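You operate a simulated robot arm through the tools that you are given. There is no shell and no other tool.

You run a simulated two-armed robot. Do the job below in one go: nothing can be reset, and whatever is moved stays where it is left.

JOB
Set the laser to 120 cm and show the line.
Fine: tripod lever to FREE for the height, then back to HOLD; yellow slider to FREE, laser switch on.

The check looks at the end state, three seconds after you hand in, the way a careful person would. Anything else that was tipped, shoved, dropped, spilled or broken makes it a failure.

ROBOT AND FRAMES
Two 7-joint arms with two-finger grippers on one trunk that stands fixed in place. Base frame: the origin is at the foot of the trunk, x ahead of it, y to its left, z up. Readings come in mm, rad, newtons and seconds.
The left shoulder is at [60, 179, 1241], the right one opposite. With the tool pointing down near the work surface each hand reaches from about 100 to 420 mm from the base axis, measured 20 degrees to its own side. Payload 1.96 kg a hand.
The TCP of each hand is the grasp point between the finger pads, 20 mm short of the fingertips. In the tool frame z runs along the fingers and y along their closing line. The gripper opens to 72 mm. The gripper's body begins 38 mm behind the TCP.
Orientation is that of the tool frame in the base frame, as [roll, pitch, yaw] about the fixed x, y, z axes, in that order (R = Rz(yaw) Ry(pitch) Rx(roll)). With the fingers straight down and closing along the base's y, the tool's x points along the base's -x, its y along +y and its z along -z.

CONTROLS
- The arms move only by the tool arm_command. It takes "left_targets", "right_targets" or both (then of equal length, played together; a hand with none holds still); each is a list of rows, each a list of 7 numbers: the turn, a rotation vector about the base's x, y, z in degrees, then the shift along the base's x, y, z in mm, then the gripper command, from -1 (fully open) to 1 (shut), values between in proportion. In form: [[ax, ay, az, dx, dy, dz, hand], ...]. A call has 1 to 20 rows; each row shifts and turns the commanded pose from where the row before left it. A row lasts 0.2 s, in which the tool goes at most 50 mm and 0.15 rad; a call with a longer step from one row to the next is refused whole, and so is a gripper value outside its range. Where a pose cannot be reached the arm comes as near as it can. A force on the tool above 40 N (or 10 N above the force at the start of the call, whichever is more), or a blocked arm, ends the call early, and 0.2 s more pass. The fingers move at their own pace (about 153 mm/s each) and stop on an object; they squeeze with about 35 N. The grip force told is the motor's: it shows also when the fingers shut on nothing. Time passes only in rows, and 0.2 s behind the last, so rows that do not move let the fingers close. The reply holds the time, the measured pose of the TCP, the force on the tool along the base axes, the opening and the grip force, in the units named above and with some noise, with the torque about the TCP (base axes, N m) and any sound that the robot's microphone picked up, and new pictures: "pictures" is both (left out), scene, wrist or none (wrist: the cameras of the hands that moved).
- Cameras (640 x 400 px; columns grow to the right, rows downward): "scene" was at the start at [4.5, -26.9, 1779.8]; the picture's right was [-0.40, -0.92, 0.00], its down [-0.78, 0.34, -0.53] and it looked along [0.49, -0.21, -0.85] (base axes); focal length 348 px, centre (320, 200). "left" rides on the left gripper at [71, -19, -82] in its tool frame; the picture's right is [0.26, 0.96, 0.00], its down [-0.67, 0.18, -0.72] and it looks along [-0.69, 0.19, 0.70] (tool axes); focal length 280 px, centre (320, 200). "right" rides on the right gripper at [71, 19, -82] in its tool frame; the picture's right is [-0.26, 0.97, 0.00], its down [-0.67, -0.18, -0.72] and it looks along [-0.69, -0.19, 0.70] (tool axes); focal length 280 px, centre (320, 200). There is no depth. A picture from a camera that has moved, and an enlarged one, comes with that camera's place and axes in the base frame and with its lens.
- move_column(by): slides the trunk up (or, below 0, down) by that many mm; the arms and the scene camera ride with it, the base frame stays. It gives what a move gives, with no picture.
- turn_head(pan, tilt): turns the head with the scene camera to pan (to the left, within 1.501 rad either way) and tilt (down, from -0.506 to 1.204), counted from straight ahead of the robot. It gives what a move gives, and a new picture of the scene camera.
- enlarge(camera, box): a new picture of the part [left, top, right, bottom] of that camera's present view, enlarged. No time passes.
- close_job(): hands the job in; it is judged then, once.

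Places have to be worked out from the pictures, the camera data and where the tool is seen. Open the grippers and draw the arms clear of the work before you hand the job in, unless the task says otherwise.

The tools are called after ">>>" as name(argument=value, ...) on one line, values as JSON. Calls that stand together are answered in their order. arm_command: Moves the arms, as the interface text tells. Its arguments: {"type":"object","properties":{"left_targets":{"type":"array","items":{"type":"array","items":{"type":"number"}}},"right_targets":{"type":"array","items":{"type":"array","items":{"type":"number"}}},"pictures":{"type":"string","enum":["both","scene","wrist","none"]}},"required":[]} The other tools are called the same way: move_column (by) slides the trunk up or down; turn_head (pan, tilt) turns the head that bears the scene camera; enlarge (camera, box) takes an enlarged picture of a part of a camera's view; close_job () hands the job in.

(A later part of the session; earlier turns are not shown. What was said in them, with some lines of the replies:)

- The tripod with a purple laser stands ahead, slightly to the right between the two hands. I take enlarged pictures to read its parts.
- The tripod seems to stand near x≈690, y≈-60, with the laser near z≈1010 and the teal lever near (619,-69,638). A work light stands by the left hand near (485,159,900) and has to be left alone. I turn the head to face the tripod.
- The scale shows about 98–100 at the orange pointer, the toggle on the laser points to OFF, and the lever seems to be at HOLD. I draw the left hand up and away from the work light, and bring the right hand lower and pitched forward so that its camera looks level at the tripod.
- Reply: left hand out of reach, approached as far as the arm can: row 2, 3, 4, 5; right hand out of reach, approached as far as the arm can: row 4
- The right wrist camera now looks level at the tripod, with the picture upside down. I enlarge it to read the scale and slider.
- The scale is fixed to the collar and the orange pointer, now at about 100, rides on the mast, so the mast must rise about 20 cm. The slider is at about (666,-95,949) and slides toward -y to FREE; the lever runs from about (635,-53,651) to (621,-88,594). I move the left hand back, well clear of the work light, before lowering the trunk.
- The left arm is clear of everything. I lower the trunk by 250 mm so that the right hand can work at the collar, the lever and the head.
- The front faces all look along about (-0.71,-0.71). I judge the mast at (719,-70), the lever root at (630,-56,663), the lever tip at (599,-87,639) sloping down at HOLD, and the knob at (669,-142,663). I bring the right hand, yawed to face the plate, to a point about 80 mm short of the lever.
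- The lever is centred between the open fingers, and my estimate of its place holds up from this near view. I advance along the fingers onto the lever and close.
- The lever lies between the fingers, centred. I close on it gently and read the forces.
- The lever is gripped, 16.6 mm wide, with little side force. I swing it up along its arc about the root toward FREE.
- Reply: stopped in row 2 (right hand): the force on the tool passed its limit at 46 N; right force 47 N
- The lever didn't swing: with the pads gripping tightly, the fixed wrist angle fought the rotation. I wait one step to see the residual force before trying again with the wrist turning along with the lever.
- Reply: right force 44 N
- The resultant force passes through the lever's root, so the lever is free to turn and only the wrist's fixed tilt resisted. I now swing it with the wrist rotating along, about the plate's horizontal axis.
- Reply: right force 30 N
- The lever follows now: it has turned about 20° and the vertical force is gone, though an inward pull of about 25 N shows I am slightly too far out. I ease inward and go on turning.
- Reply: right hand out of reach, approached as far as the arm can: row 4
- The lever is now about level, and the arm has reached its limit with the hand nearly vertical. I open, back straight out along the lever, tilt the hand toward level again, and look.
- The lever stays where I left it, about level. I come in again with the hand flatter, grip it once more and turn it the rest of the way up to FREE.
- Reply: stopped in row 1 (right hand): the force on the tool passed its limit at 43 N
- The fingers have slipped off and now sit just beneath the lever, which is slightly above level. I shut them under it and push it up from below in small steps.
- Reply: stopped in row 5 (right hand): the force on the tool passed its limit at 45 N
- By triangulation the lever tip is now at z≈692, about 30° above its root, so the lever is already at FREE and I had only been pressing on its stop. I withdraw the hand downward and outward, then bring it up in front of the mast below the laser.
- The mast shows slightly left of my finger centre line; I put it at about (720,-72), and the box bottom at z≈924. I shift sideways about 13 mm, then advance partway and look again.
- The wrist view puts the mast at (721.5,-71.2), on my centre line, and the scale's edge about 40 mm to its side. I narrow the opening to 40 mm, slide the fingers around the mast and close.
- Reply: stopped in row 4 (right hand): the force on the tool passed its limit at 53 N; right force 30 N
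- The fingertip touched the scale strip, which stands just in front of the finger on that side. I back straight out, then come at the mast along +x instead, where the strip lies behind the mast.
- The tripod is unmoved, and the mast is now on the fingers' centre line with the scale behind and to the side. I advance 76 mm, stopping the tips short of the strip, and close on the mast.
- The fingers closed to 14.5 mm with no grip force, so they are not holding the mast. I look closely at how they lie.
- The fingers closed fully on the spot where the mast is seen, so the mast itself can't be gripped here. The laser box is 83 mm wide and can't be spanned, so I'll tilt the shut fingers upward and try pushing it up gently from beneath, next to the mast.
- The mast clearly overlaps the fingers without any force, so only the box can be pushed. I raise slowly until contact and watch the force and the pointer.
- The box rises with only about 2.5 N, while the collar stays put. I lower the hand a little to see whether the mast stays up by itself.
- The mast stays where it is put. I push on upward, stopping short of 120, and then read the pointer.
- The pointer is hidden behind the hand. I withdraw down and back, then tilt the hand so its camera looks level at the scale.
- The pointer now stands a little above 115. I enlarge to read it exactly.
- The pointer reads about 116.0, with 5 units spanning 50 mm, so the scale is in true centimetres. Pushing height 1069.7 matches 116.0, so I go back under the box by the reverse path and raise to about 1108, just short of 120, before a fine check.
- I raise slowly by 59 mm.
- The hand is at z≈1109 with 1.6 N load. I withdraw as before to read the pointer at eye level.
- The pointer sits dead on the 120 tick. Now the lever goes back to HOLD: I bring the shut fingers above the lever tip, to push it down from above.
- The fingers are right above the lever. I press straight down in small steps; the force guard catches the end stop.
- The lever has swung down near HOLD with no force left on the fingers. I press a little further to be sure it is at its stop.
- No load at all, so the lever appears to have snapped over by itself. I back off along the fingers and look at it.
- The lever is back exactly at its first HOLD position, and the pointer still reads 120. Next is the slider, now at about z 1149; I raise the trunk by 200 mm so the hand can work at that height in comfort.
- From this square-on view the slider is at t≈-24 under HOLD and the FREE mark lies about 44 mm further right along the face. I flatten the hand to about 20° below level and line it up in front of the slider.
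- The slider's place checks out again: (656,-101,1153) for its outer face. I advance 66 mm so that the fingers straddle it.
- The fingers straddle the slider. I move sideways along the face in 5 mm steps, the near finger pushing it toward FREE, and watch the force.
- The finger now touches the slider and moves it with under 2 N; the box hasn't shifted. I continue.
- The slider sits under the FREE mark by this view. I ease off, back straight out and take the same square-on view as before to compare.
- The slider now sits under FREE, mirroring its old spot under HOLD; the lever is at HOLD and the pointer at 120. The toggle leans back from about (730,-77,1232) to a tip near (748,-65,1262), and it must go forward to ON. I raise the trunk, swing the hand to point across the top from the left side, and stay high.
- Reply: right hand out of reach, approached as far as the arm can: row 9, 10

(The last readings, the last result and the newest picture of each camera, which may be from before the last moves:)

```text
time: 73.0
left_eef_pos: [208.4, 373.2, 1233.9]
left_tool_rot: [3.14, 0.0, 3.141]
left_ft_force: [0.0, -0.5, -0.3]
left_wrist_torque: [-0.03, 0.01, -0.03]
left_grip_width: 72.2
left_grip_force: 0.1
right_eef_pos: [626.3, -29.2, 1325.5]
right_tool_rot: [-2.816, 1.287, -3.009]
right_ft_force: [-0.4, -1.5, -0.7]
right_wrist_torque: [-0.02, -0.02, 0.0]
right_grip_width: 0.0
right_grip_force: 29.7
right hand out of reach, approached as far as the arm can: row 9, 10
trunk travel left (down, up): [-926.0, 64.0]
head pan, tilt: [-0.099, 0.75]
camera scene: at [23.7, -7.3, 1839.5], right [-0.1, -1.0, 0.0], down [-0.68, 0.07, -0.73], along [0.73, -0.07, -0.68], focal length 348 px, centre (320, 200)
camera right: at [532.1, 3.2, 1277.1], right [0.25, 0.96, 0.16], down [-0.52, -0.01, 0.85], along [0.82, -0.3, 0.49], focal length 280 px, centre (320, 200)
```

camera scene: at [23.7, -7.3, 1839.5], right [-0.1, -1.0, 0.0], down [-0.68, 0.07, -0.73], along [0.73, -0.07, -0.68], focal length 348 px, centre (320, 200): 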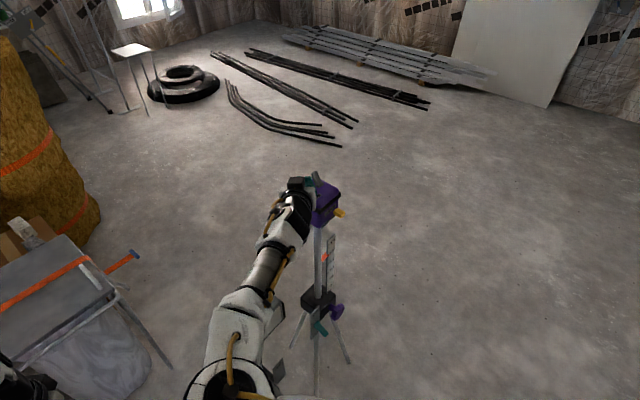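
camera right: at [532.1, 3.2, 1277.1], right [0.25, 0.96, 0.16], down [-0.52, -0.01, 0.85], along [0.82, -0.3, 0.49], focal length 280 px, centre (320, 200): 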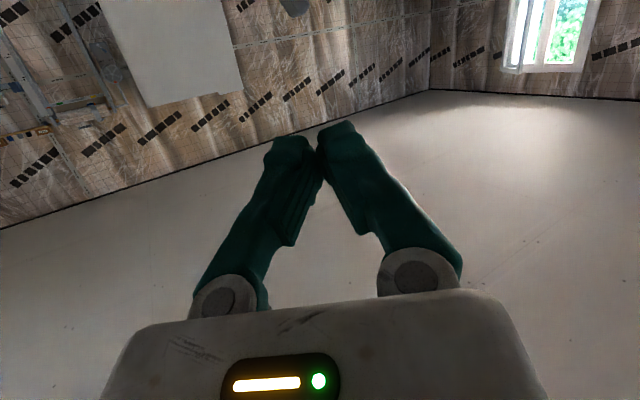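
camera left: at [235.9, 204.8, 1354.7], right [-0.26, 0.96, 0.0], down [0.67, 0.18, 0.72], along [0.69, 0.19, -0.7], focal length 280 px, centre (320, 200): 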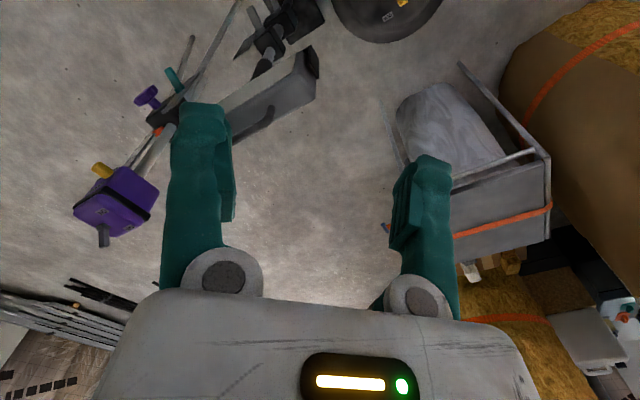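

The hand points across at about 12° to the right and 15° down. I carry it forward at a safe height to a point behind the toggle.

>>> arm_command(right_targets=[[0, 0, 0, 33, -1, -2, 1], [0, 0, 0, 33, -1, -2, 1], [0, 0, 0, 33, -2, -2, 1], [0, 0, 0, 31, -2, -1, 1], [0, 0, 0, 0, 0, 0, 1]])

>>> enlarge(camera="scene", box=[270, 140, 370, 240])

```text
time: 74.2
left_eef_pos: [207.9, 374.2, 1234.0]
left_tool_rot: [3.141, 0.001, 3.141]
left_ft_force: [0.0, 0.8, 0.1]
left_wrist_torque: [0.01, -0.02, -0.01]
left_grip_width: 71.9
left_grip_force: 0.1
right_eef_pos: [755.6, -33.3, 1317.8]
right_tool_rot: [-2.821, 1.286, -3.013]
right_ft_force: [0.1, -0.4, -0.3]
right_wrist_torque: [0.03, -0.01, 0.04]
right_grip_width: 0.0
right_grip_force: 29.5
trunk travel left (down, up): [-926.0, 64.0]
head pan, tilt: [-0.099, 0.75]
camera scene: at [23.0, -7.0, 1839.5], right [-0.1, -1.0, 0.0], down [-0.68, 0.07, -0.73], along [0.73, -0.07, -0.68], focal length 348 px, centre (320, 200)
camera right: at [660.7, -0.7, 1270.0], right [0.25, 0.96, 0.17], down [-0.52, -0.01, 0.85], along [0.82, -0.3, 0.49], focal length 280 px, centre (320, 200)
```

scene: 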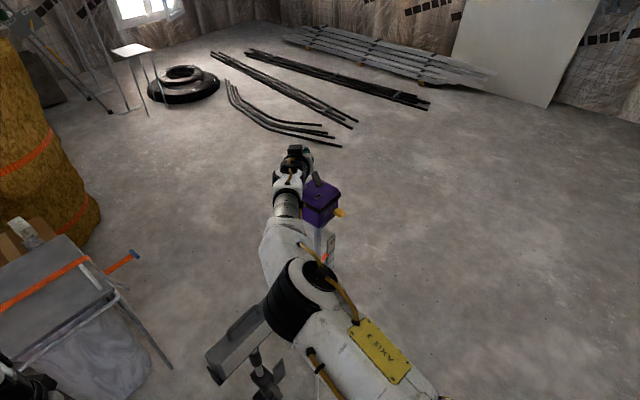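
right: 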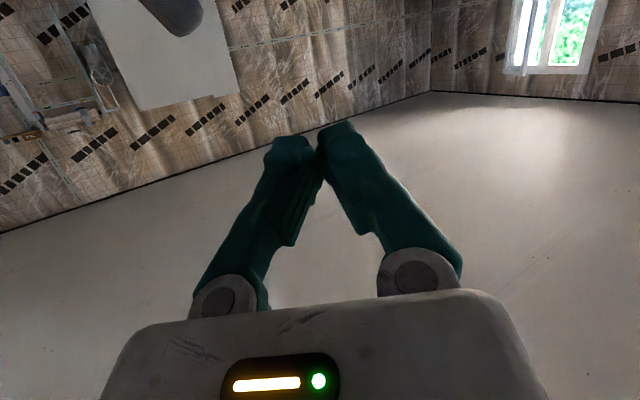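

```text
4.00 times, centred on (320, 190) of scene
camera zoom: at [23.0, -7.0, 1839.5], right [-0.1, -1.0, 0.0], down [-0.68, 0.07, -0.73], along [0.73, -0.07, -0.68], focal length 1391 px, centre (320, 240)
```

zoom: 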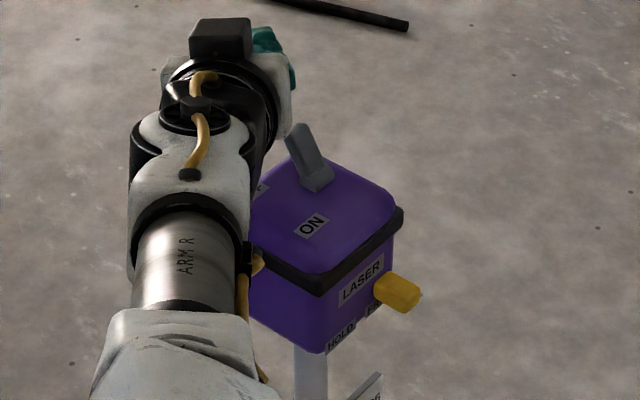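

The fingers are behind and above the toggle, with the toggle tip seen at about (743,-65,1256) from the wrist camera. I descend behind it.

>>> arm_command(right_targets=[[0, 0, 0, 0, 0, -12, 1], [0, 0, 0, 0, 0, -12, 1], [0, 0, 0, 0, 0, -12, 1], [0, 0, 0, 0, 0, -12, 1], [0, 0, 0, 0, 0, 0, 1]])

>>> enlarge(camera="scene", box=[270, 140, 370, 240])

>>> enlarge(camera="scene", box=[180, 240, 420, 400])

```text
time: 75.4
left_eef_pos: [208.6, 372.4, 1233.1]
left_tool_rot: [3.141, 0.0, -3.14]
left_ft_force: [-0.5, 0.1, 0.1]
left_wrist_torque: [-0.03, 0.06, 0.07]
left_grip_width: 71.9
left_grip_force: 0.1
right_eef_pos: [754.3, -33.7, 1269.8]
right_tool_rot: [-2.822, 1.287, -3.014]
right_ft_force: [-0.2, 0.6, -0.1]
right_wrist_torque: [0.03, 0.01, -0.02]
right_grip_width: 0.0
right_grip_force: 29.8
trunk travel left (down, up): [-926.0, 64.0]
head pan, tilt: [-0.099, 0.75]
camera scene: at [23.4, -7.2, 1839.5], right [-0.1, -1.0, 0.0], down [-0.68, 0.07, -0.73], along [0.73, -0.07, -0.68], focal length 348 px, centre (320, 200)
camera right: at [661.6, -1.2, 1221.3], right [0.24, 0.96, 0.17], down [-0.52, -0.02, 0.85], along [0.82, -0.3, 0.49], focal length 280 px, centre (320, 200)
```

scene: 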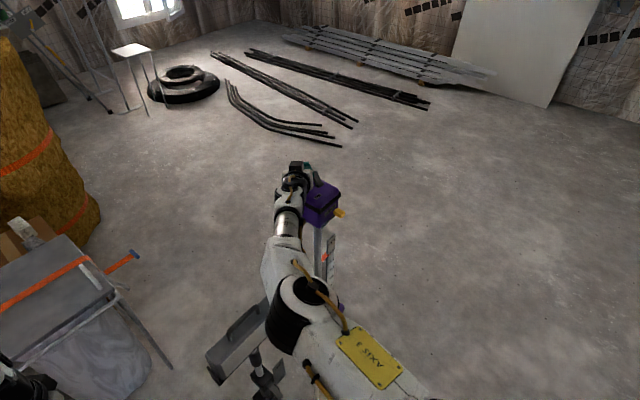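
right: 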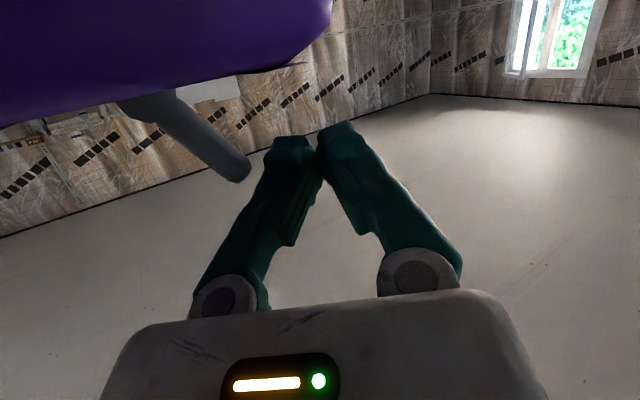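

```text
4.00 times, centred on (320, 190) of scene
camera zoom: at [23.4, -7.2, 1839.5], right [-0.1, -1.0, 0.0], down [-0.68, 0.07, -0.73], along [0.73, -0.07, -0.68], focal length 1391 px, centre (320, 240)
```

zoom: 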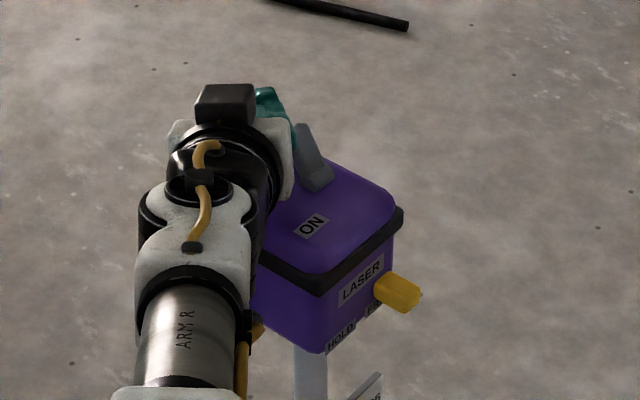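

```text
2.50 times, centred on (300, 320) of scene
camera zoom: at [23.4, -7.2, 1839.5], right [-0.1, -1.0, 0.0], down [-0.68, 0.07, -0.73], along [0.73, -0.07, -0.68], focal length 869 px, centre (370, -100)
```

zoom: 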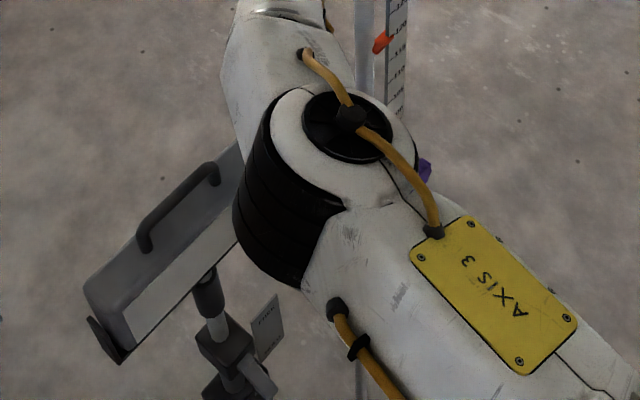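

The shut fingers are behind the toggle and its tip is just beside them. I lower 6 mm more and then sweep forward toward ON in 4 mm steps.

>>> arm_command(right_targets=[[0, 0, 0, 0, 0, -6, 1], [0, 0, 0, -2.8, -2.8, 0, 1], [0, 0, 0, -2.8, -2.8, 0, 1], [0, 0, 0, -2.8, -2.8, 0, 1], [0, 0, 0, -2.8, -2.8, 0, 1], [0, 0, 0, -2.8, -2.8, 0, 1], [0, 0, 0, -2.8, -2.8, 0, 1], [0, 0, 0, 0, 0, 0, 1]], pictures="wrist")

>>> enlarge(camera="scene", box=[270, 140, 370, 240])

```text
time: 76.7
left_eef_pos: [205.5, 373.9, 1232.8]
left_tool_rot: [-3.14, 0.002, -3.141]
left_ft_force: [-0.6, -0.5, 0.0]
left_wrist_torque: [-0.03, 0.01, -0.01]
left_grip_width: 72.2
left_grip_force: 0.0
right_eef_pos: [744.2, -45.1, 1270.9]
right_tool_rot: [-2.811, 1.297, -3.0]
right_ft_force: [1.0, 3.5, 10.4]
right_wrist_torque: [-0.21, 0.04, -0.01]
right_grip_width: 0.0
right_grip_force: 29.7
trunk travel left (down, up): [-926.0, 64.0]
head pan, tilt: [-0.099, 0.75]
stopped in row 6 (right hand): the force on the tool passed its limit at 42 N (the readings are from after the stop); the commanded pose is now the measured one
camera right: at [650.3, -12.9, 1221.2], right [0.24, 0.96, 0.17], down [-0.53, -0.02, 0.85], along [0.81, -0.29, 0.5], focal length 280 px, centre (320, 200)
```

right: 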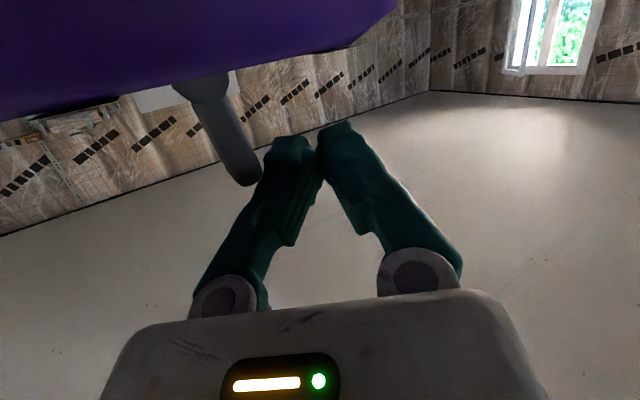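

```text
4.00 times, centred on (320, 190) of scene
camera zoom: at [21.5, -6.8, 1839.2], right [-0.1, -1.0, 0.0], down [-0.68, 0.07, -0.73], along [0.73, -0.07, -0.68], focal length 1391 px, centre (320, 240)
```

zoom: 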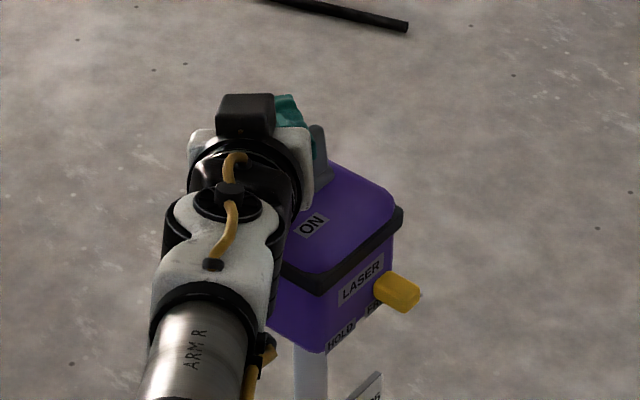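

The toggle has swung up toward upright in the scene picture, the fingers pressing on it, and the box hasn't moved. I look closer before going on.

>>> arm_command(right_targets=[[0, 0, 0, 0, 0, 0, 1]], pictures="none")

>>> enlarge(camera="right", box=[150, 60, 350, 220])

>>> enlarge(camera="scene", box=[300, 150, 360, 200])

```text
time: 77.1
left_eef_pos: [205.6, 374.3, 1232.9]
left_tool_rot: [3.14, 0.001, 3.141]
left_ft_force: [-0.3, -0.4, 0.4]
left_wrist_torque: [-0.02, -0.01, 0.04]
left_grip_width: 72.1
left_grip_force: 0.0
right_eef_pos: [744.7, -43.4, 1269.3]
right_tool_rot: [-2.809, 1.294, -2.998]
right_ft_force: [3.1, 4.5, 13.5]
right_wrist_torque: [-0.24, 0.06, 0.04]
right_grip_width: 0.0
right_grip_force: 29.0
trunk travel left (down, up): [-926.0, 64.0]
head pan, tilt: [-0.099, 0.75]
```

```text
2.50 times, centred on (250, 140) of right
camera zoom: at [650.4, -12.8, 1221.1], right [0.24, 0.96, 0.17], down [-0.53, -0.01, 0.85], along [0.81, -0.29, 0.5], focal length 701 px, centre (495, 350)
```

zoom: 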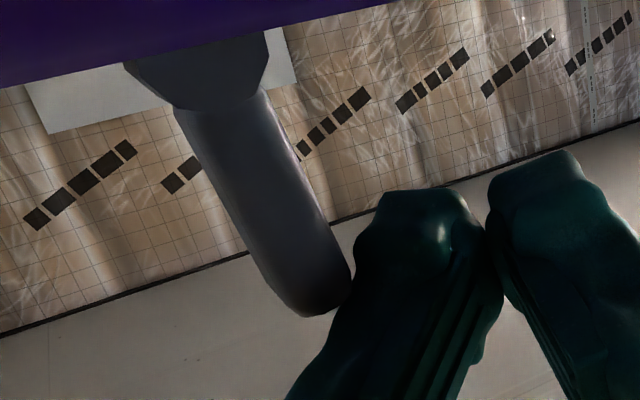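

```text
8.00 times, centred on (330, 175) of scene
camera zoom: at [21.7, -5.8, 1839.6], right [-0.1, -1.0, 0.0], down [-0.68, 0.07, -0.73], along [0.73, -0.07, -0.68], focal length 2782 px, centre (240, 400)
```

zoom: 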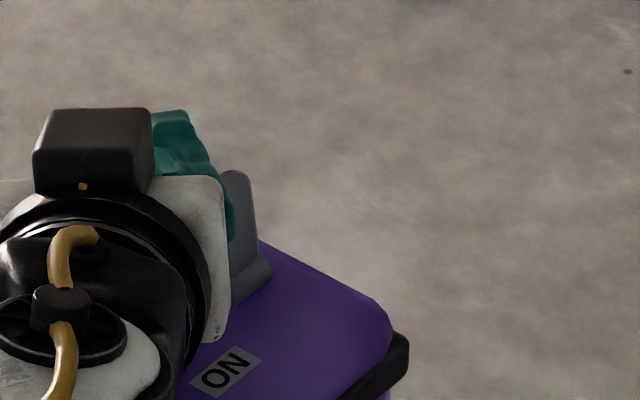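

The fingers were riding on the toggle's rounded end, which explains the upward force. I back off, go about 18 mm lower behind it, and sweep again with more overlap.

>>> arm_command(right_targets=[[0, 0, 0, 5, 5, 1, 1], [0, 0, 0, 6, 6, 0, 1], [0, 0, 0, 0, 0, -6, 1], [0, 0, 0, 0, 0, -6, 1], [0, 0, 0, 0, 0, -6, 1], [0, 0, 0, 0, 0, 0, 1]], pictures="wrist")

>>> enlarge(camera="scene", box=[290, 150, 360, 210])

```text
time: 78.2
left_eef_pos: [206.3, 374.3, 1234.6]
left_tool_rot: [-3.141, 0.002, -3.141]
left_ft_force: [-0.1, 0.7, 0.4]
left_wrist_torque: [-0.01, 0.03, 0.03]
left_grip_width: 72.2
left_grip_force: 0.0
right_eef_pos: [756.3, -32.7, 1261.5]
right_tool_rot: [-2.798, 1.305, -2.983]
right_ft_force: [-3.1, 2.7, 11.0]
right_wrist_torque: [-0.2, 0.1, -0.07]
right_grip_width: 0.0
right_grip_force: 29.7
trunk travel left (down, up): [-926.0, 64.0]
head pan, tilt: [-0.099, 0.75]
stopped in row 5 (right hand): the force on the tool passed its limit at 46 N (the readings are from after the stop); the commanded pose is now the measured one
camera right: at [663.2, -2.1, 1212.3], right [0.23, 0.96, 0.17], down [-0.54, -0.02, 0.84], along [0.81, -0.29, 0.51], focal length 280 px, centre (320, 200)
```

right: 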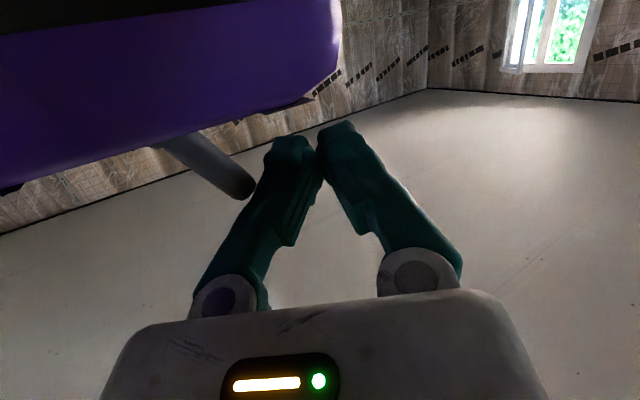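

```text
6.67 times, centred on (325, 180) of scene
camera zoom: at [21.0, -6.8, 1839.3], right [-0.1, -1.0, 0.0], down [-0.68, 0.07, -0.73], along [0.73, -0.07, -0.68], focal length 2318 px, centre (287, 333)
```

zoom: 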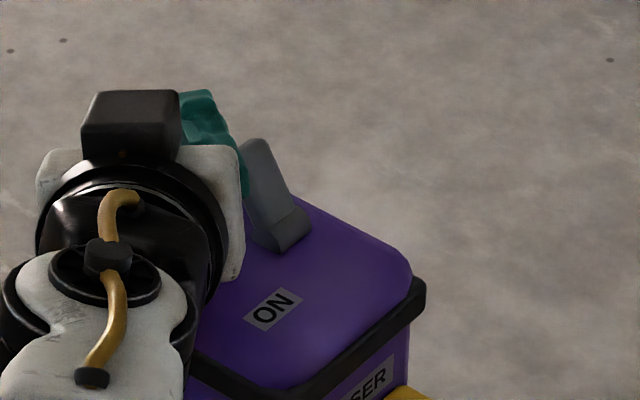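

The shut finger pair is wider than I allowed for and came down on the toggle's back. Better: open the gripper and straddle the toggle, one finger behind it and one in front. I rise, tilt the hand further down, open and move over the toggle.

>>> arm_command(right_targets=[[0, 0, 0, 3, 3, 15, 1], [0, 0, 0, 0, 0, 40, 1], [0, 0, 0, 0, 0, 15, -1], [1.55, 7.5, 0, -3, -17, 0, -1], [1.55, 7.5, 0, -5, -18, 0, -1], [1.55, 7.5, 0, -5, -17, 0, -1], [0, 0, 0, 0, 0, 0, -1]])

>>> enlarge(camera="scene", box=[270, 130, 370, 230])

```text
time: 79.8
left_eef_pos: [207.9, 373.9, 1232.4]
left_tool_rot: [3.141, 0.0, 3.139]
left_ft_force: [0.6, -0.4, -0.3]
left_wrist_torque: [-0.01, -0.02, 0.05]
left_grip_width: 72.1
left_grip_force: 0.0
right_eef_pos: [748.8, -84.1, 1331.7]
right_tool_rot: [-3.026, 0.908, 3.09]
right_ft_force: [0.2, 0.7, -0.1]
right_wrist_torque: [0.02, -0.03, -0.02]
right_grip_width: 72.2
right_grip_force: 0.1
trunk travel left (down, up): [-926.0, 64.0]
head pan, tilt: [-0.099, 0.75]
camera scene: at [24.1, -6.9, 1839.5], right [-0.1, -1.0, 0.0], down [-0.68, 0.07, -0.73], along [0.73, -0.07, -0.68], focal length 348 px, centre (320, 200)
camera right: at [643.9, -50.8, 1323.2], right [0.3, 0.94, 0.14], down [-0.17, -0.09, 0.98], along [0.94, -0.32, 0.13], focal length 280 px, centre (320, 200)
```

scene: 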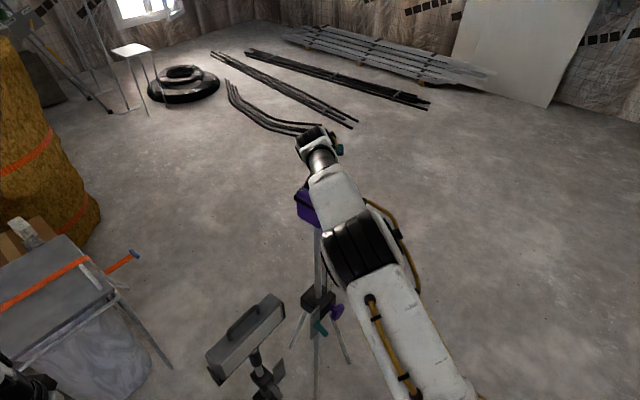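
right: 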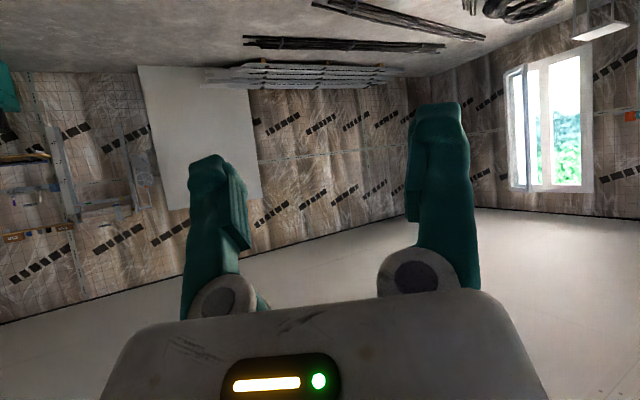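

```text
4.00 times, centred on (320, 180) of scene
camera zoom: at [24.1, -6.9, 1839.5], right [-0.1, -1.0, 0.0], down [-0.68, 0.07, -0.73], along [0.73, -0.07, -0.68], focal length 1391 px, centre (320, 280)
```

zoom: 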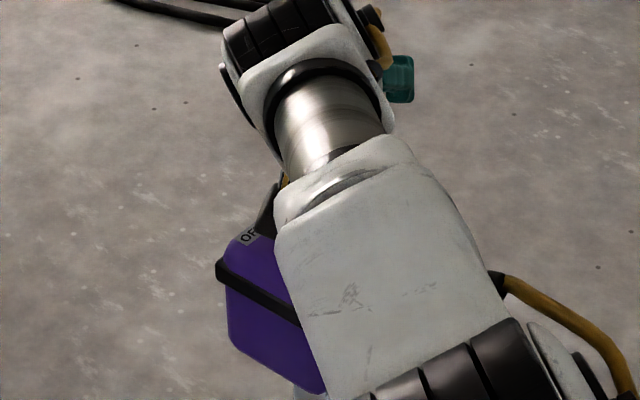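

The hand is open above the toggle, tilted 38° down, with one finger due to come down behind it. I descend to z≈1258.

>>> arm_command(right_targets=[[0, 0, 0, 0, 0, -13, -1], [0, 0, 0, 0, 0, -13, -1], [0, 0, 0, 0, 0, -13, -1], [0, 0, 0, 0, 0, -12, -1], [0, 0, 0, 0, 0, -12, -1], [0, 0, 0, 0, 0, -10, -1], [0, 0, 0, 0, 0, 0, -1]], pictures="wrist")

>>> enlarge(camera="right", box=[170, 60, 490, 260])

```text
time: 81.5
left_eef_pos: [207.4, 373.3, 1232.9]
left_tool_rot: [3.141, 0.0, -3.141]
left_ft_force: [-0.1, -0.3, -0.5]
left_wrist_torque: [-0.02, 0.02, -0.03]
left_grip_width: 71.8
left_grip_force: 0.0
right_eef_pos: [747.2, -84.6, 1256.2]
right_tool_rot: [-3.024, 0.909, 3.091]
right_ft_force: [-0.5, 0.5, -0.4]
right_wrist_torque: [0.02, -0.03, -0.01]
right_grip_width: 72.3
right_grip_force: 0.0
trunk travel left (down, up): [-926.0, 64.0]
head pan, tilt: [-0.099, 0.75]
camera right: at [642.9, -50.2, 1248.9], right [0.3, 0.94, 0.14], down [-0.17, -0.09, 0.98], along [0.94, -0.32, 0.13], focal length 280 px, centre (320, 200)
```

right: 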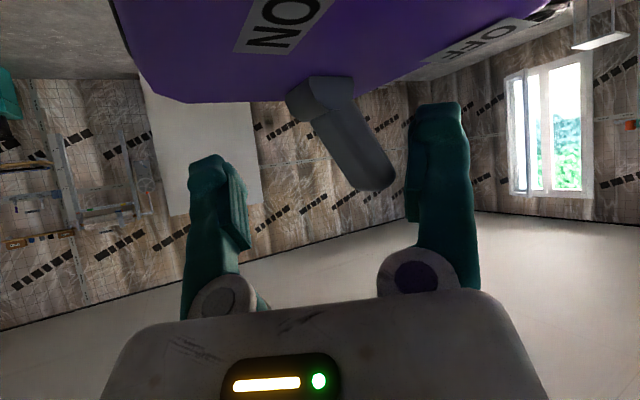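

```text
2.00 times, centred on (330, 160) of right
camera zoom: at [642.9, -50.2, 1248.9], right [0.3, 0.94, 0.14], down [-0.17, -0.09, 0.98], along [0.94, -0.32, 0.13], focal length 561 px, centre (300, 280)
```

zoom: 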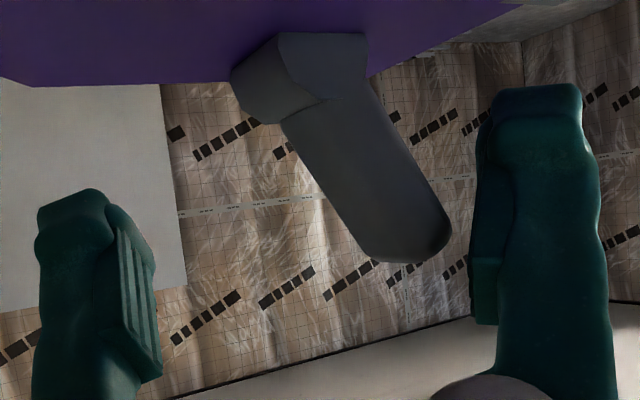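

The toggle stands between the open fingers, leaning toward OFF. I sweep forward in 4 mm steps so that the rear finger carries it toward ON.

>>> arm_command(right_targets=[[0, 0, 0, -2.8, -2.8, 0, -1], [0, 0, 0, -2.8, -2.8, 0, -1], [0, 0, 0, -2.8, -2.8, 0, -1], [0, 0, 0, -2.8, -2.8, 0, -1], [0, 0, 0, -2.8, -2.8, 0, -1], [0, 0, 0, -2.8, -2.8, 0, -1], [0, 0, 0, -2.8, -2.8, 0, -1]], pictures="wrist")

```text
time: 83.0
left_eef_pos: [208.0, 374.3, 1233.6]
left_tool_rot: [3.141, -0.001, -3.141]
left_ft_force: [0.1, -0.4, 0.3]
left_wrist_torque: [0.01, 0.0, 0.01]
left_grip_width: 71.9
left_grip_force: 0.0
right_eef_pos: [728.0, -104.6, 1257.2]
right_tool_rot: [-3.023, 0.909, 3.09]
right_ft_force: [-0.7, -0.7, 0.7]
right_wrist_torque: [0.01, -0.02, 0.02]
right_grip_width: 72.3
right_grip_force: 0.1
trunk travel left (down, up): [-926.0, 64.0]
head pan, tilt: [-0.099, 0.75]
camera right: at [622.6, -71.3, 1249.5], right [0.3, 0.94, 0.14], down [-0.17, -0.09, 0.98], along [0.94, -0.32, 0.13], focal length 280 px, centre (320, 200)
```

right: 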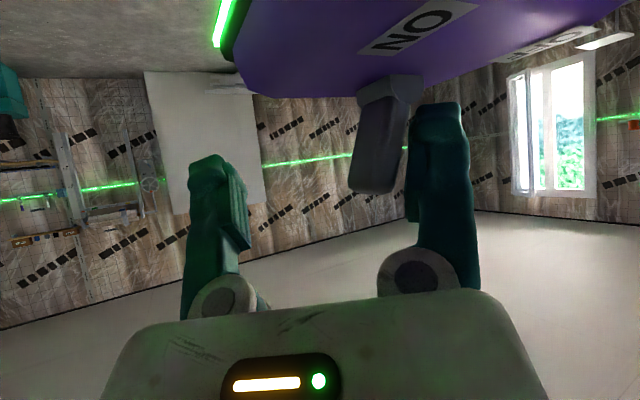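

The green laser line is on across the walls, and the toggle has gone past upright toward ON. I push a little further to make sure it is at its end.

>>> arm_command(right_targets=[[0, 0, 0, -2.8, -2.8, 0, -1], [0, 0, 0, -2.8, -2.8, 0, -1], [0, 0, 0, -2.8, -2.8, 0, -1], [0, 0, 0, 0, 0, 0, -1]], pictures="wrist")

```text
time: 84.0
left_eef_pos: [209.4, 376.9, 1233.2]
left_tool_rot: [-3.141, -0.001, -3.141]
left_ft_force: [-1.1, 0.1, 0.4]
left_wrist_torque: [0.03, 0.0, -0.01]
left_grip_width: 71.8
left_grip_force: 0.0
right_eef_pos: [721.2, -109.1, 1257.7]
right_tool_rot: [-3.024, 0.91, 3.094]
right_ft_force: [7.0, 11.6, 5.7]
right_wrist_torque: [0.33, -0.08, -0.19]
right_grip_width: 72.2
right_grip_force: 0.1
trunk travel left (down, up): [-926.0, 64.0]
head pan, tilt: [-0.099, 0.75]
camera right: at [616.6, -74.5, 1249.7], right [0.3, 0.95, 0.14], down [-0.17, -0.09, 0.98], along [0.94, -0.31, 0.13], focal length 280 px, centre (320, 200)
```

right: 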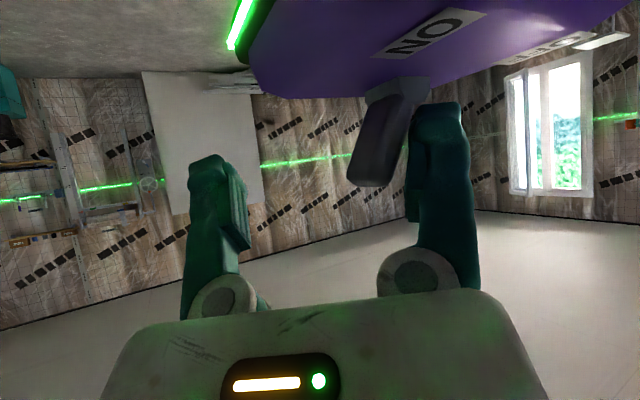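

The toggle is now against its ON stop (13 N), so I release it by moving the hand back a little and then straight up and away.

>>> arm_command(right_targets=[[0, 0, 0, 4, 4, 0, -1], [0, 0, 0, 3, 3, 0, -1], [0, 0, 0, 0, 0, 15, -1], [0, 0, 0, 0, 0, 30, -1], [0, 0, 0, 0, 0, 40, -1], [0, 0, 0, -40, -5, 5, -1], [0, 0, 0, -45, -10, 0, -1], [0, 0, 0, -45, -15, 0, -1], [0, 0, 0, -45, -15, 0, -1], [0, 0, 0, -40, -20, 0, -1], [0, 0, 0, -40, -25, 0, -1], [0, 0, 0, -20, -30, 0, -1], [0, 0, 0, 0, 0, 0, -1]])

>>> enlarge(camera="scene", box=[270, 150, 390, 350])

>>> enlarge(camera="scene", box=[290, 160, 370, 240])

```text
time: 86.8
left_eef_pos: [207.7, 373.8, 1233.8]
left_tool_rot: [-3.14, 0.0, 3.141]
left_ft_force: [-0.6, 0.7, 0.9]
left_wrist_torque: [-0.01, -0.03, -0.01]
left_grip_width: 72.0
left_grip_force: 0.1
right_eef_pos: [450.9, -224.5, 1345.9]
right_tool_rot: [-3.024, 0.909, 3.091]
right_ft_force: [0.6, 0.0, 0.5]
right_wrist_torque: [0.01, -0.01, 0.01]
right_grip_width: 71.8
right_grip_force: 0.1
trunk travel left (down, up): [-926.0, 64.0]
head pan, tilt: [-0.099, 0.75]
camera scene: at [24.3, -6.5, 1839.5], right [-0.1, -1.0, 0.0], down [-0.68, 0.07, -0.73], along [0.73, -0.07, -0.68], focal length 348 px, centre (320, 200)
camera right: at [346.6, -190.9, 1336.8], right [0.3, 0.94, 0.14], down [-0.17, -0.09, 0.98], along [0.94, -0.32, 0.13], focal length 280 px, centre (320, 200)
```

scene: 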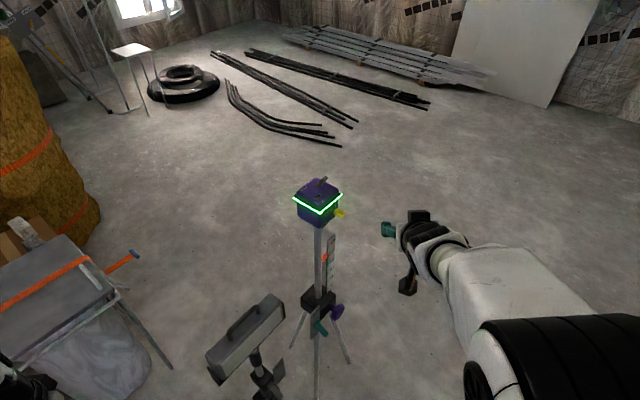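
right: 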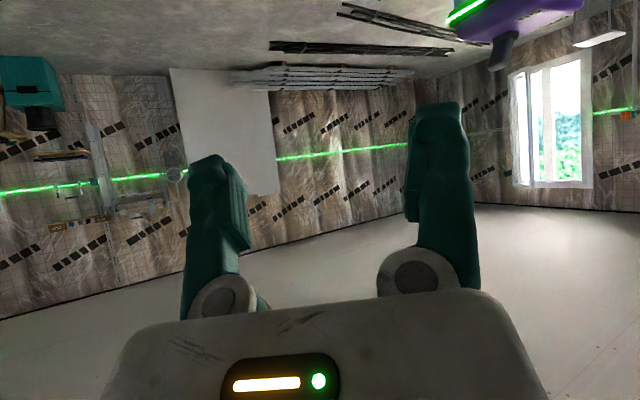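

```text
2.00 times, centred on (330, 250) of scene
camera zoom: at [24.3, -6.5, 1839.5], right [-0.1, -1.0, 0.0], down [-0.68, 0.07, -0.73], along [0.73, -0.07, -0.68], focal length 696 px, centre (300, 100)
```

zoom: 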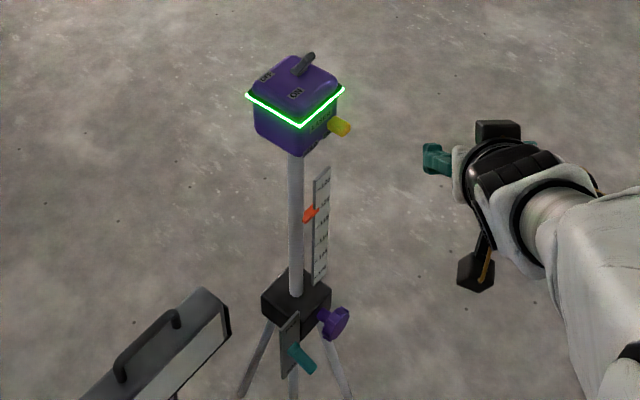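

```text
5.00 times, centred on (330, 200) of scene
camera zoom: at [24.3, -6.5, 1839.5], right [-0.1, -1.0, 0.0], down [-0.68, 0.07, -0.73], along [0.73, -0.07, -0.68], focal length 1739 px, centre (270, 200)
```

zoom: 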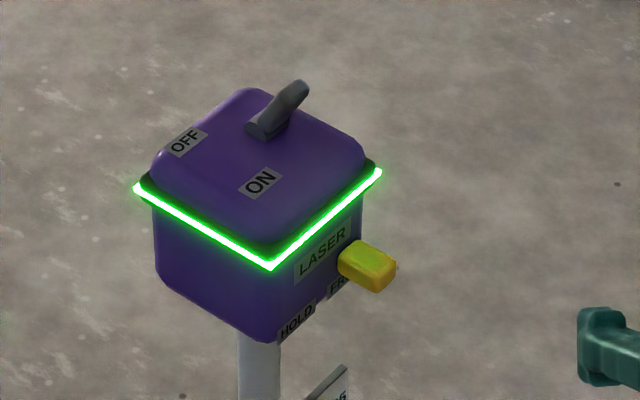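

The laser is on with the toggle at ON and the slider at FREE. I check the pointer again, since I pressed down on the toggle earlier, and bring the right camera level with the scale.

>>> enlarge(camera="scene", box=[300, 220, 350, 290])

>>> arm_command(right_targets=[[0, 0, 8, 10, 5, -45, -1], [0, 0, 8, 10, 5, -45, -1], [0, 0, 8, 10, 5, -45, -1], [0, 0, 8, 10, 10, -45, -1], [0, 0, 8, 5, 10, -45, -1], [0, 0, 0, 5, 15, -45, -1], [0, 0, 0, 0, 15, -45, -1], [0, 0, 0, 0, 10, -45, -1], [0, 0, 0, 0, 0, -45, -1], [0, 0, 0, 0, 0, 0, -1]], pictures="wrist")

>>> enlarge(camera="right", box=[200, 50, 440, 260])

```text
5.71 times, centred on (325, 255) of scene
camera zoom: at [24.3, -6.5, 1839.5], right [-0.1, -1.0, 0.0], down [-0.68, 0.07, -0.73], along [0.73, -0.07, -0.68], focal length 1987 px, centre (291, -114)
```

zoom: 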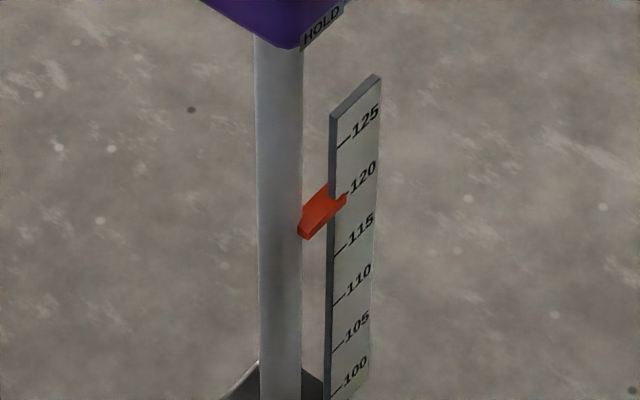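

```text
time: 89.0
left_eef_pos: [207.6, 372.4, 1233.8]
left_tool_rot: [-3.141, 0.0, -3.14]
left_ft_force: [0.1, -0.6, -0.5]
left_wrist_torque: [-0.03, -0.01, 0.02]
left_grip_width: 71.9
left_grip_force: 0.1
right_eef_pos: [414.0, -180.0, 1232.9]
right_tool_rot: [-3.024, 0.909, -2.494]
right_ft_force: [0.7, 0.2, -0.5]
right_wrist_torque: [-0.05, 0.0, 0.0]
right_grip_width: 71.8
right_grip_force: 0.0
right hand out of reach, approached as far as the arm can: row 1, 3, 4, 5, 6, 7, 8, 9
trunk travel left (down, up): [-926.0, 64.0]
head pan, tilt: [-0.099, 0.75]
camera right: at [312.1, -221.3, 1224.9], right [-0.38, 0.92, 0.14], down [-0.07, -0.18, 0.98], along [0.92, 0.36, 0.13], focal length 280 px, centre (320, 200)
```

right: 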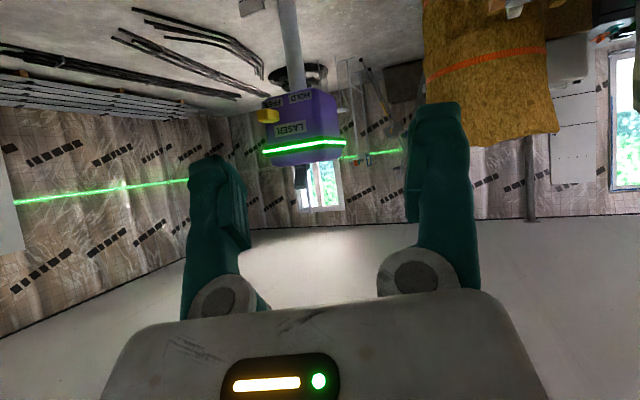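

```text
1.90 times, centred on (320, 155) of right
camera zoom: at [312.1, -221.3, 1224.9], right [-0.38, 0.92, 0.14], down [-0.07, -0.18, 0.98], along [0.92, 0.36, 0.13], focal length 534 px, centre (320, 286)
```

zoom: 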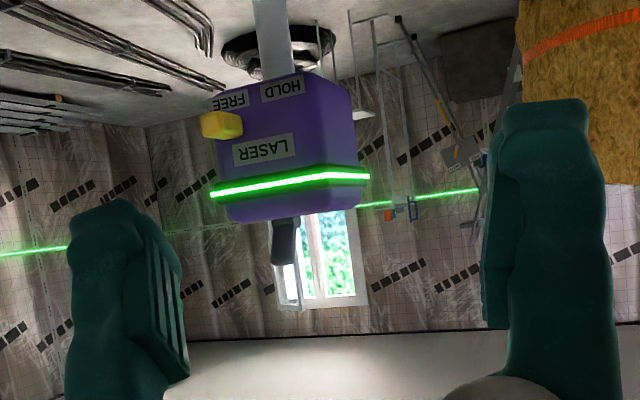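

The pointer still looks to be at 120 from above. For a level check I lower the trunk by 290 mm, back to the height where both hands were clear before.

>>> move_column(by=-290)

>>> enlarge(camera="right", box=[230, 100, 330, 180])

>>> enlarge(camera="right", box=[160, 0, 480, 250])

>>> enlarge(camera="scene", box=[160, 60, 420, 400])

```text
time: 92.0
left_eef_pos: [207.2, 374.0, 943.8]
left_tool_rot: [3.141, 0.001, -3.142]
left_ft_force: [-0.5, 0.9, 0.0]
left_wrist_torque: [0.01, 0.01, 0.01]
left_grip_width: 72.1
left_grip_force: 0.1
right_eef_pos: [413.5, -180.1, 942.1]
right_tool_rot: [-3.026, 0.909, -2.493]
right_ft_force: [1.0, -0.2, -0.9]
right_wrist_torque: [-0.01, 0.02, 0.01]
right_grip_width: 71.9
right_grip_force: 0.1
trunk travel left (down, up): [-636.0, 354.0]
head pan, tilt: [-0.099, 0.75]
```

```text
5.00 times, centred on (280, 140) of right
camera zoom: at [312.2, -221.2, 935.0], right [-0.38, 0.92, 0.14], down [-0.07, -0.18, 0.98], along [0.92, 0.36, 0.13], focal length 1402 px, centre (520, 500)
```

zoom: 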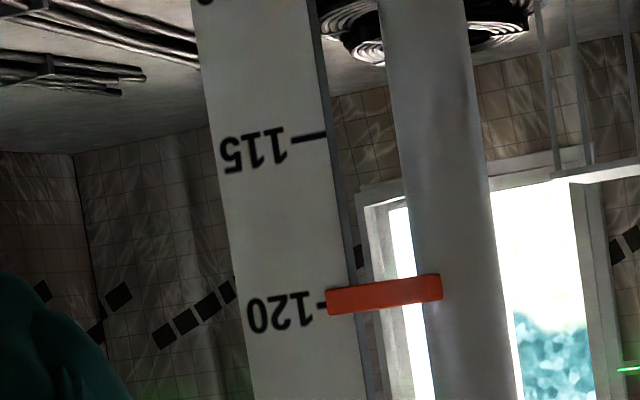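

```text
1.60 times, centred on (320, 125) of right
camera zoom: at [312.2, -221.2, 935.0], right [-0.38, 0.92, 0.14], down [-0.07, -0.18, 0.98], along [0.92, 0.36, 0.13], focal length 449 px, centre (320, 320)
```

zoom: 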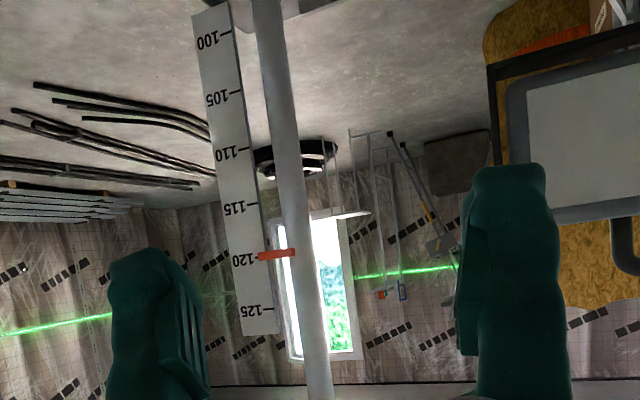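

```text
1.18 times, centred on (290, 230) of scene
camera zoom: at [23.5, -7.4, 1549.5], right [-0.1, -1.0, 0.0], down [-0.68, 0.07, -0.73], along [0.73, -0.07, -0.68], focal length 409 px, centre (355, 165)
```

zoom: 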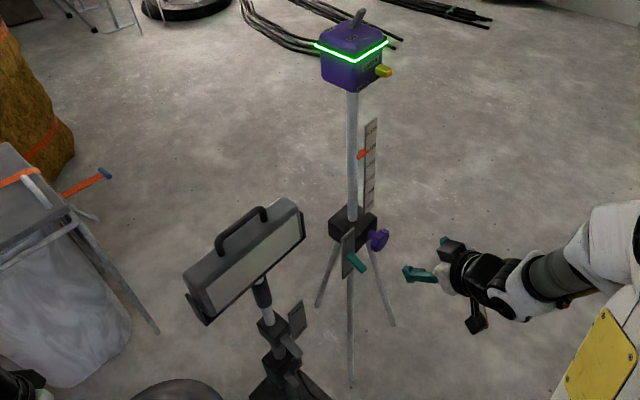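

Pointer on the 120 tick, lever at HOLD, slider at FREE, switch at ON with the line shown, and the work light and the rest untouched. I draw the right hand back a little further with the grippers open, then hand in.

>>> arm_command(right_targets=[[0, 0, 0, -20, -35, 0, -1], [0, 0, 0, -20, -35, 0, -1], [0, 0, 0, 0, -20, 0, -1], [0, 0, 0, 0, 0, 0, -1]], pictures="scene")

```text
time: 93.0
left_eef_pos: [208.2, 373.6, 943.9]
left_tool_rot: [-3.141, 0.0, -3.141]
left_ft_force: [0.7, 0.5, -0.7]
left_wrist_torque: [0.02, 0.01, -0.01]
left_grip_width: 72.3
left_grip_force: 0.0
right_eef_pos: [373.2, -270.3, 947.1]
right_tool_rot: [-3.024, 0.907, -2.492]
right_ft_force: [0.4, 0.3, 0.2]
right_wrist_torque: [-0.01, 0.01, 0.03]
right_grip_width: 72.2
right_grip_force: 0.0
right hand out of reach, approached as far as the arm can: row 1, 3
trunk travel left (down, up): [-636.0, 354.0]
head pan, tilt: [-0.099, 0.75]
camera scene: at [23.4, -7.3, 1549.5], right [-0.1, -1.0, 0.0], down [-0.68, 0.07, -0.73], along [0.73, -0.07, -0.68], focal length 348 px, centre (320, 200)
```

scene: 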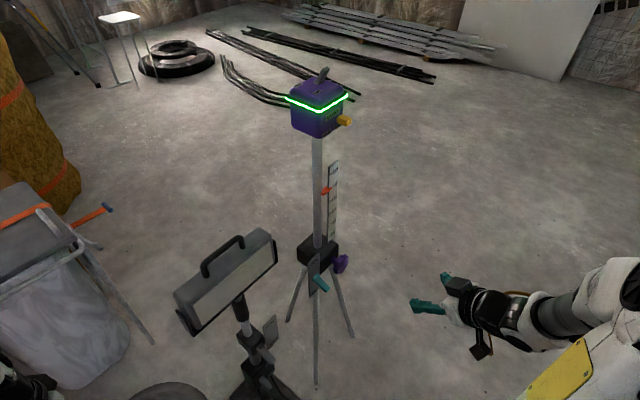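

Everything is in its end state and both hands are open and clear, so I hand the job in.

>>> close_job()

```text
The job is handed in.
```

The laser is set to 120 cm and the green line shows level across the walls. I've handed the job in and don't have the check's result.

- **Height:** I pushed the laser up with the tripod lever at FREE. The pointer sits on the 120 mark to within about half a millimetre. I read it again at eye level after the switch was on.
- **Tripod lever:** it is back at HOLD, in the same position it started from.
- **Yellow slider:** it is under the FREE mark, mirroring where it sat under HOLD. I did not feel an end stop, so it may be a millimetre or so short of full travel.
- **Laser switch:** it is pressed against its stop at ON.

Along the way a fingertip touched the scale strip once, and I pressed hard on the lever and the switch a few times before finding the right motion. The camera pictures afterwards showed no shift in the tripod or anything around it. Both grippers are open and both arms are clear of the work.
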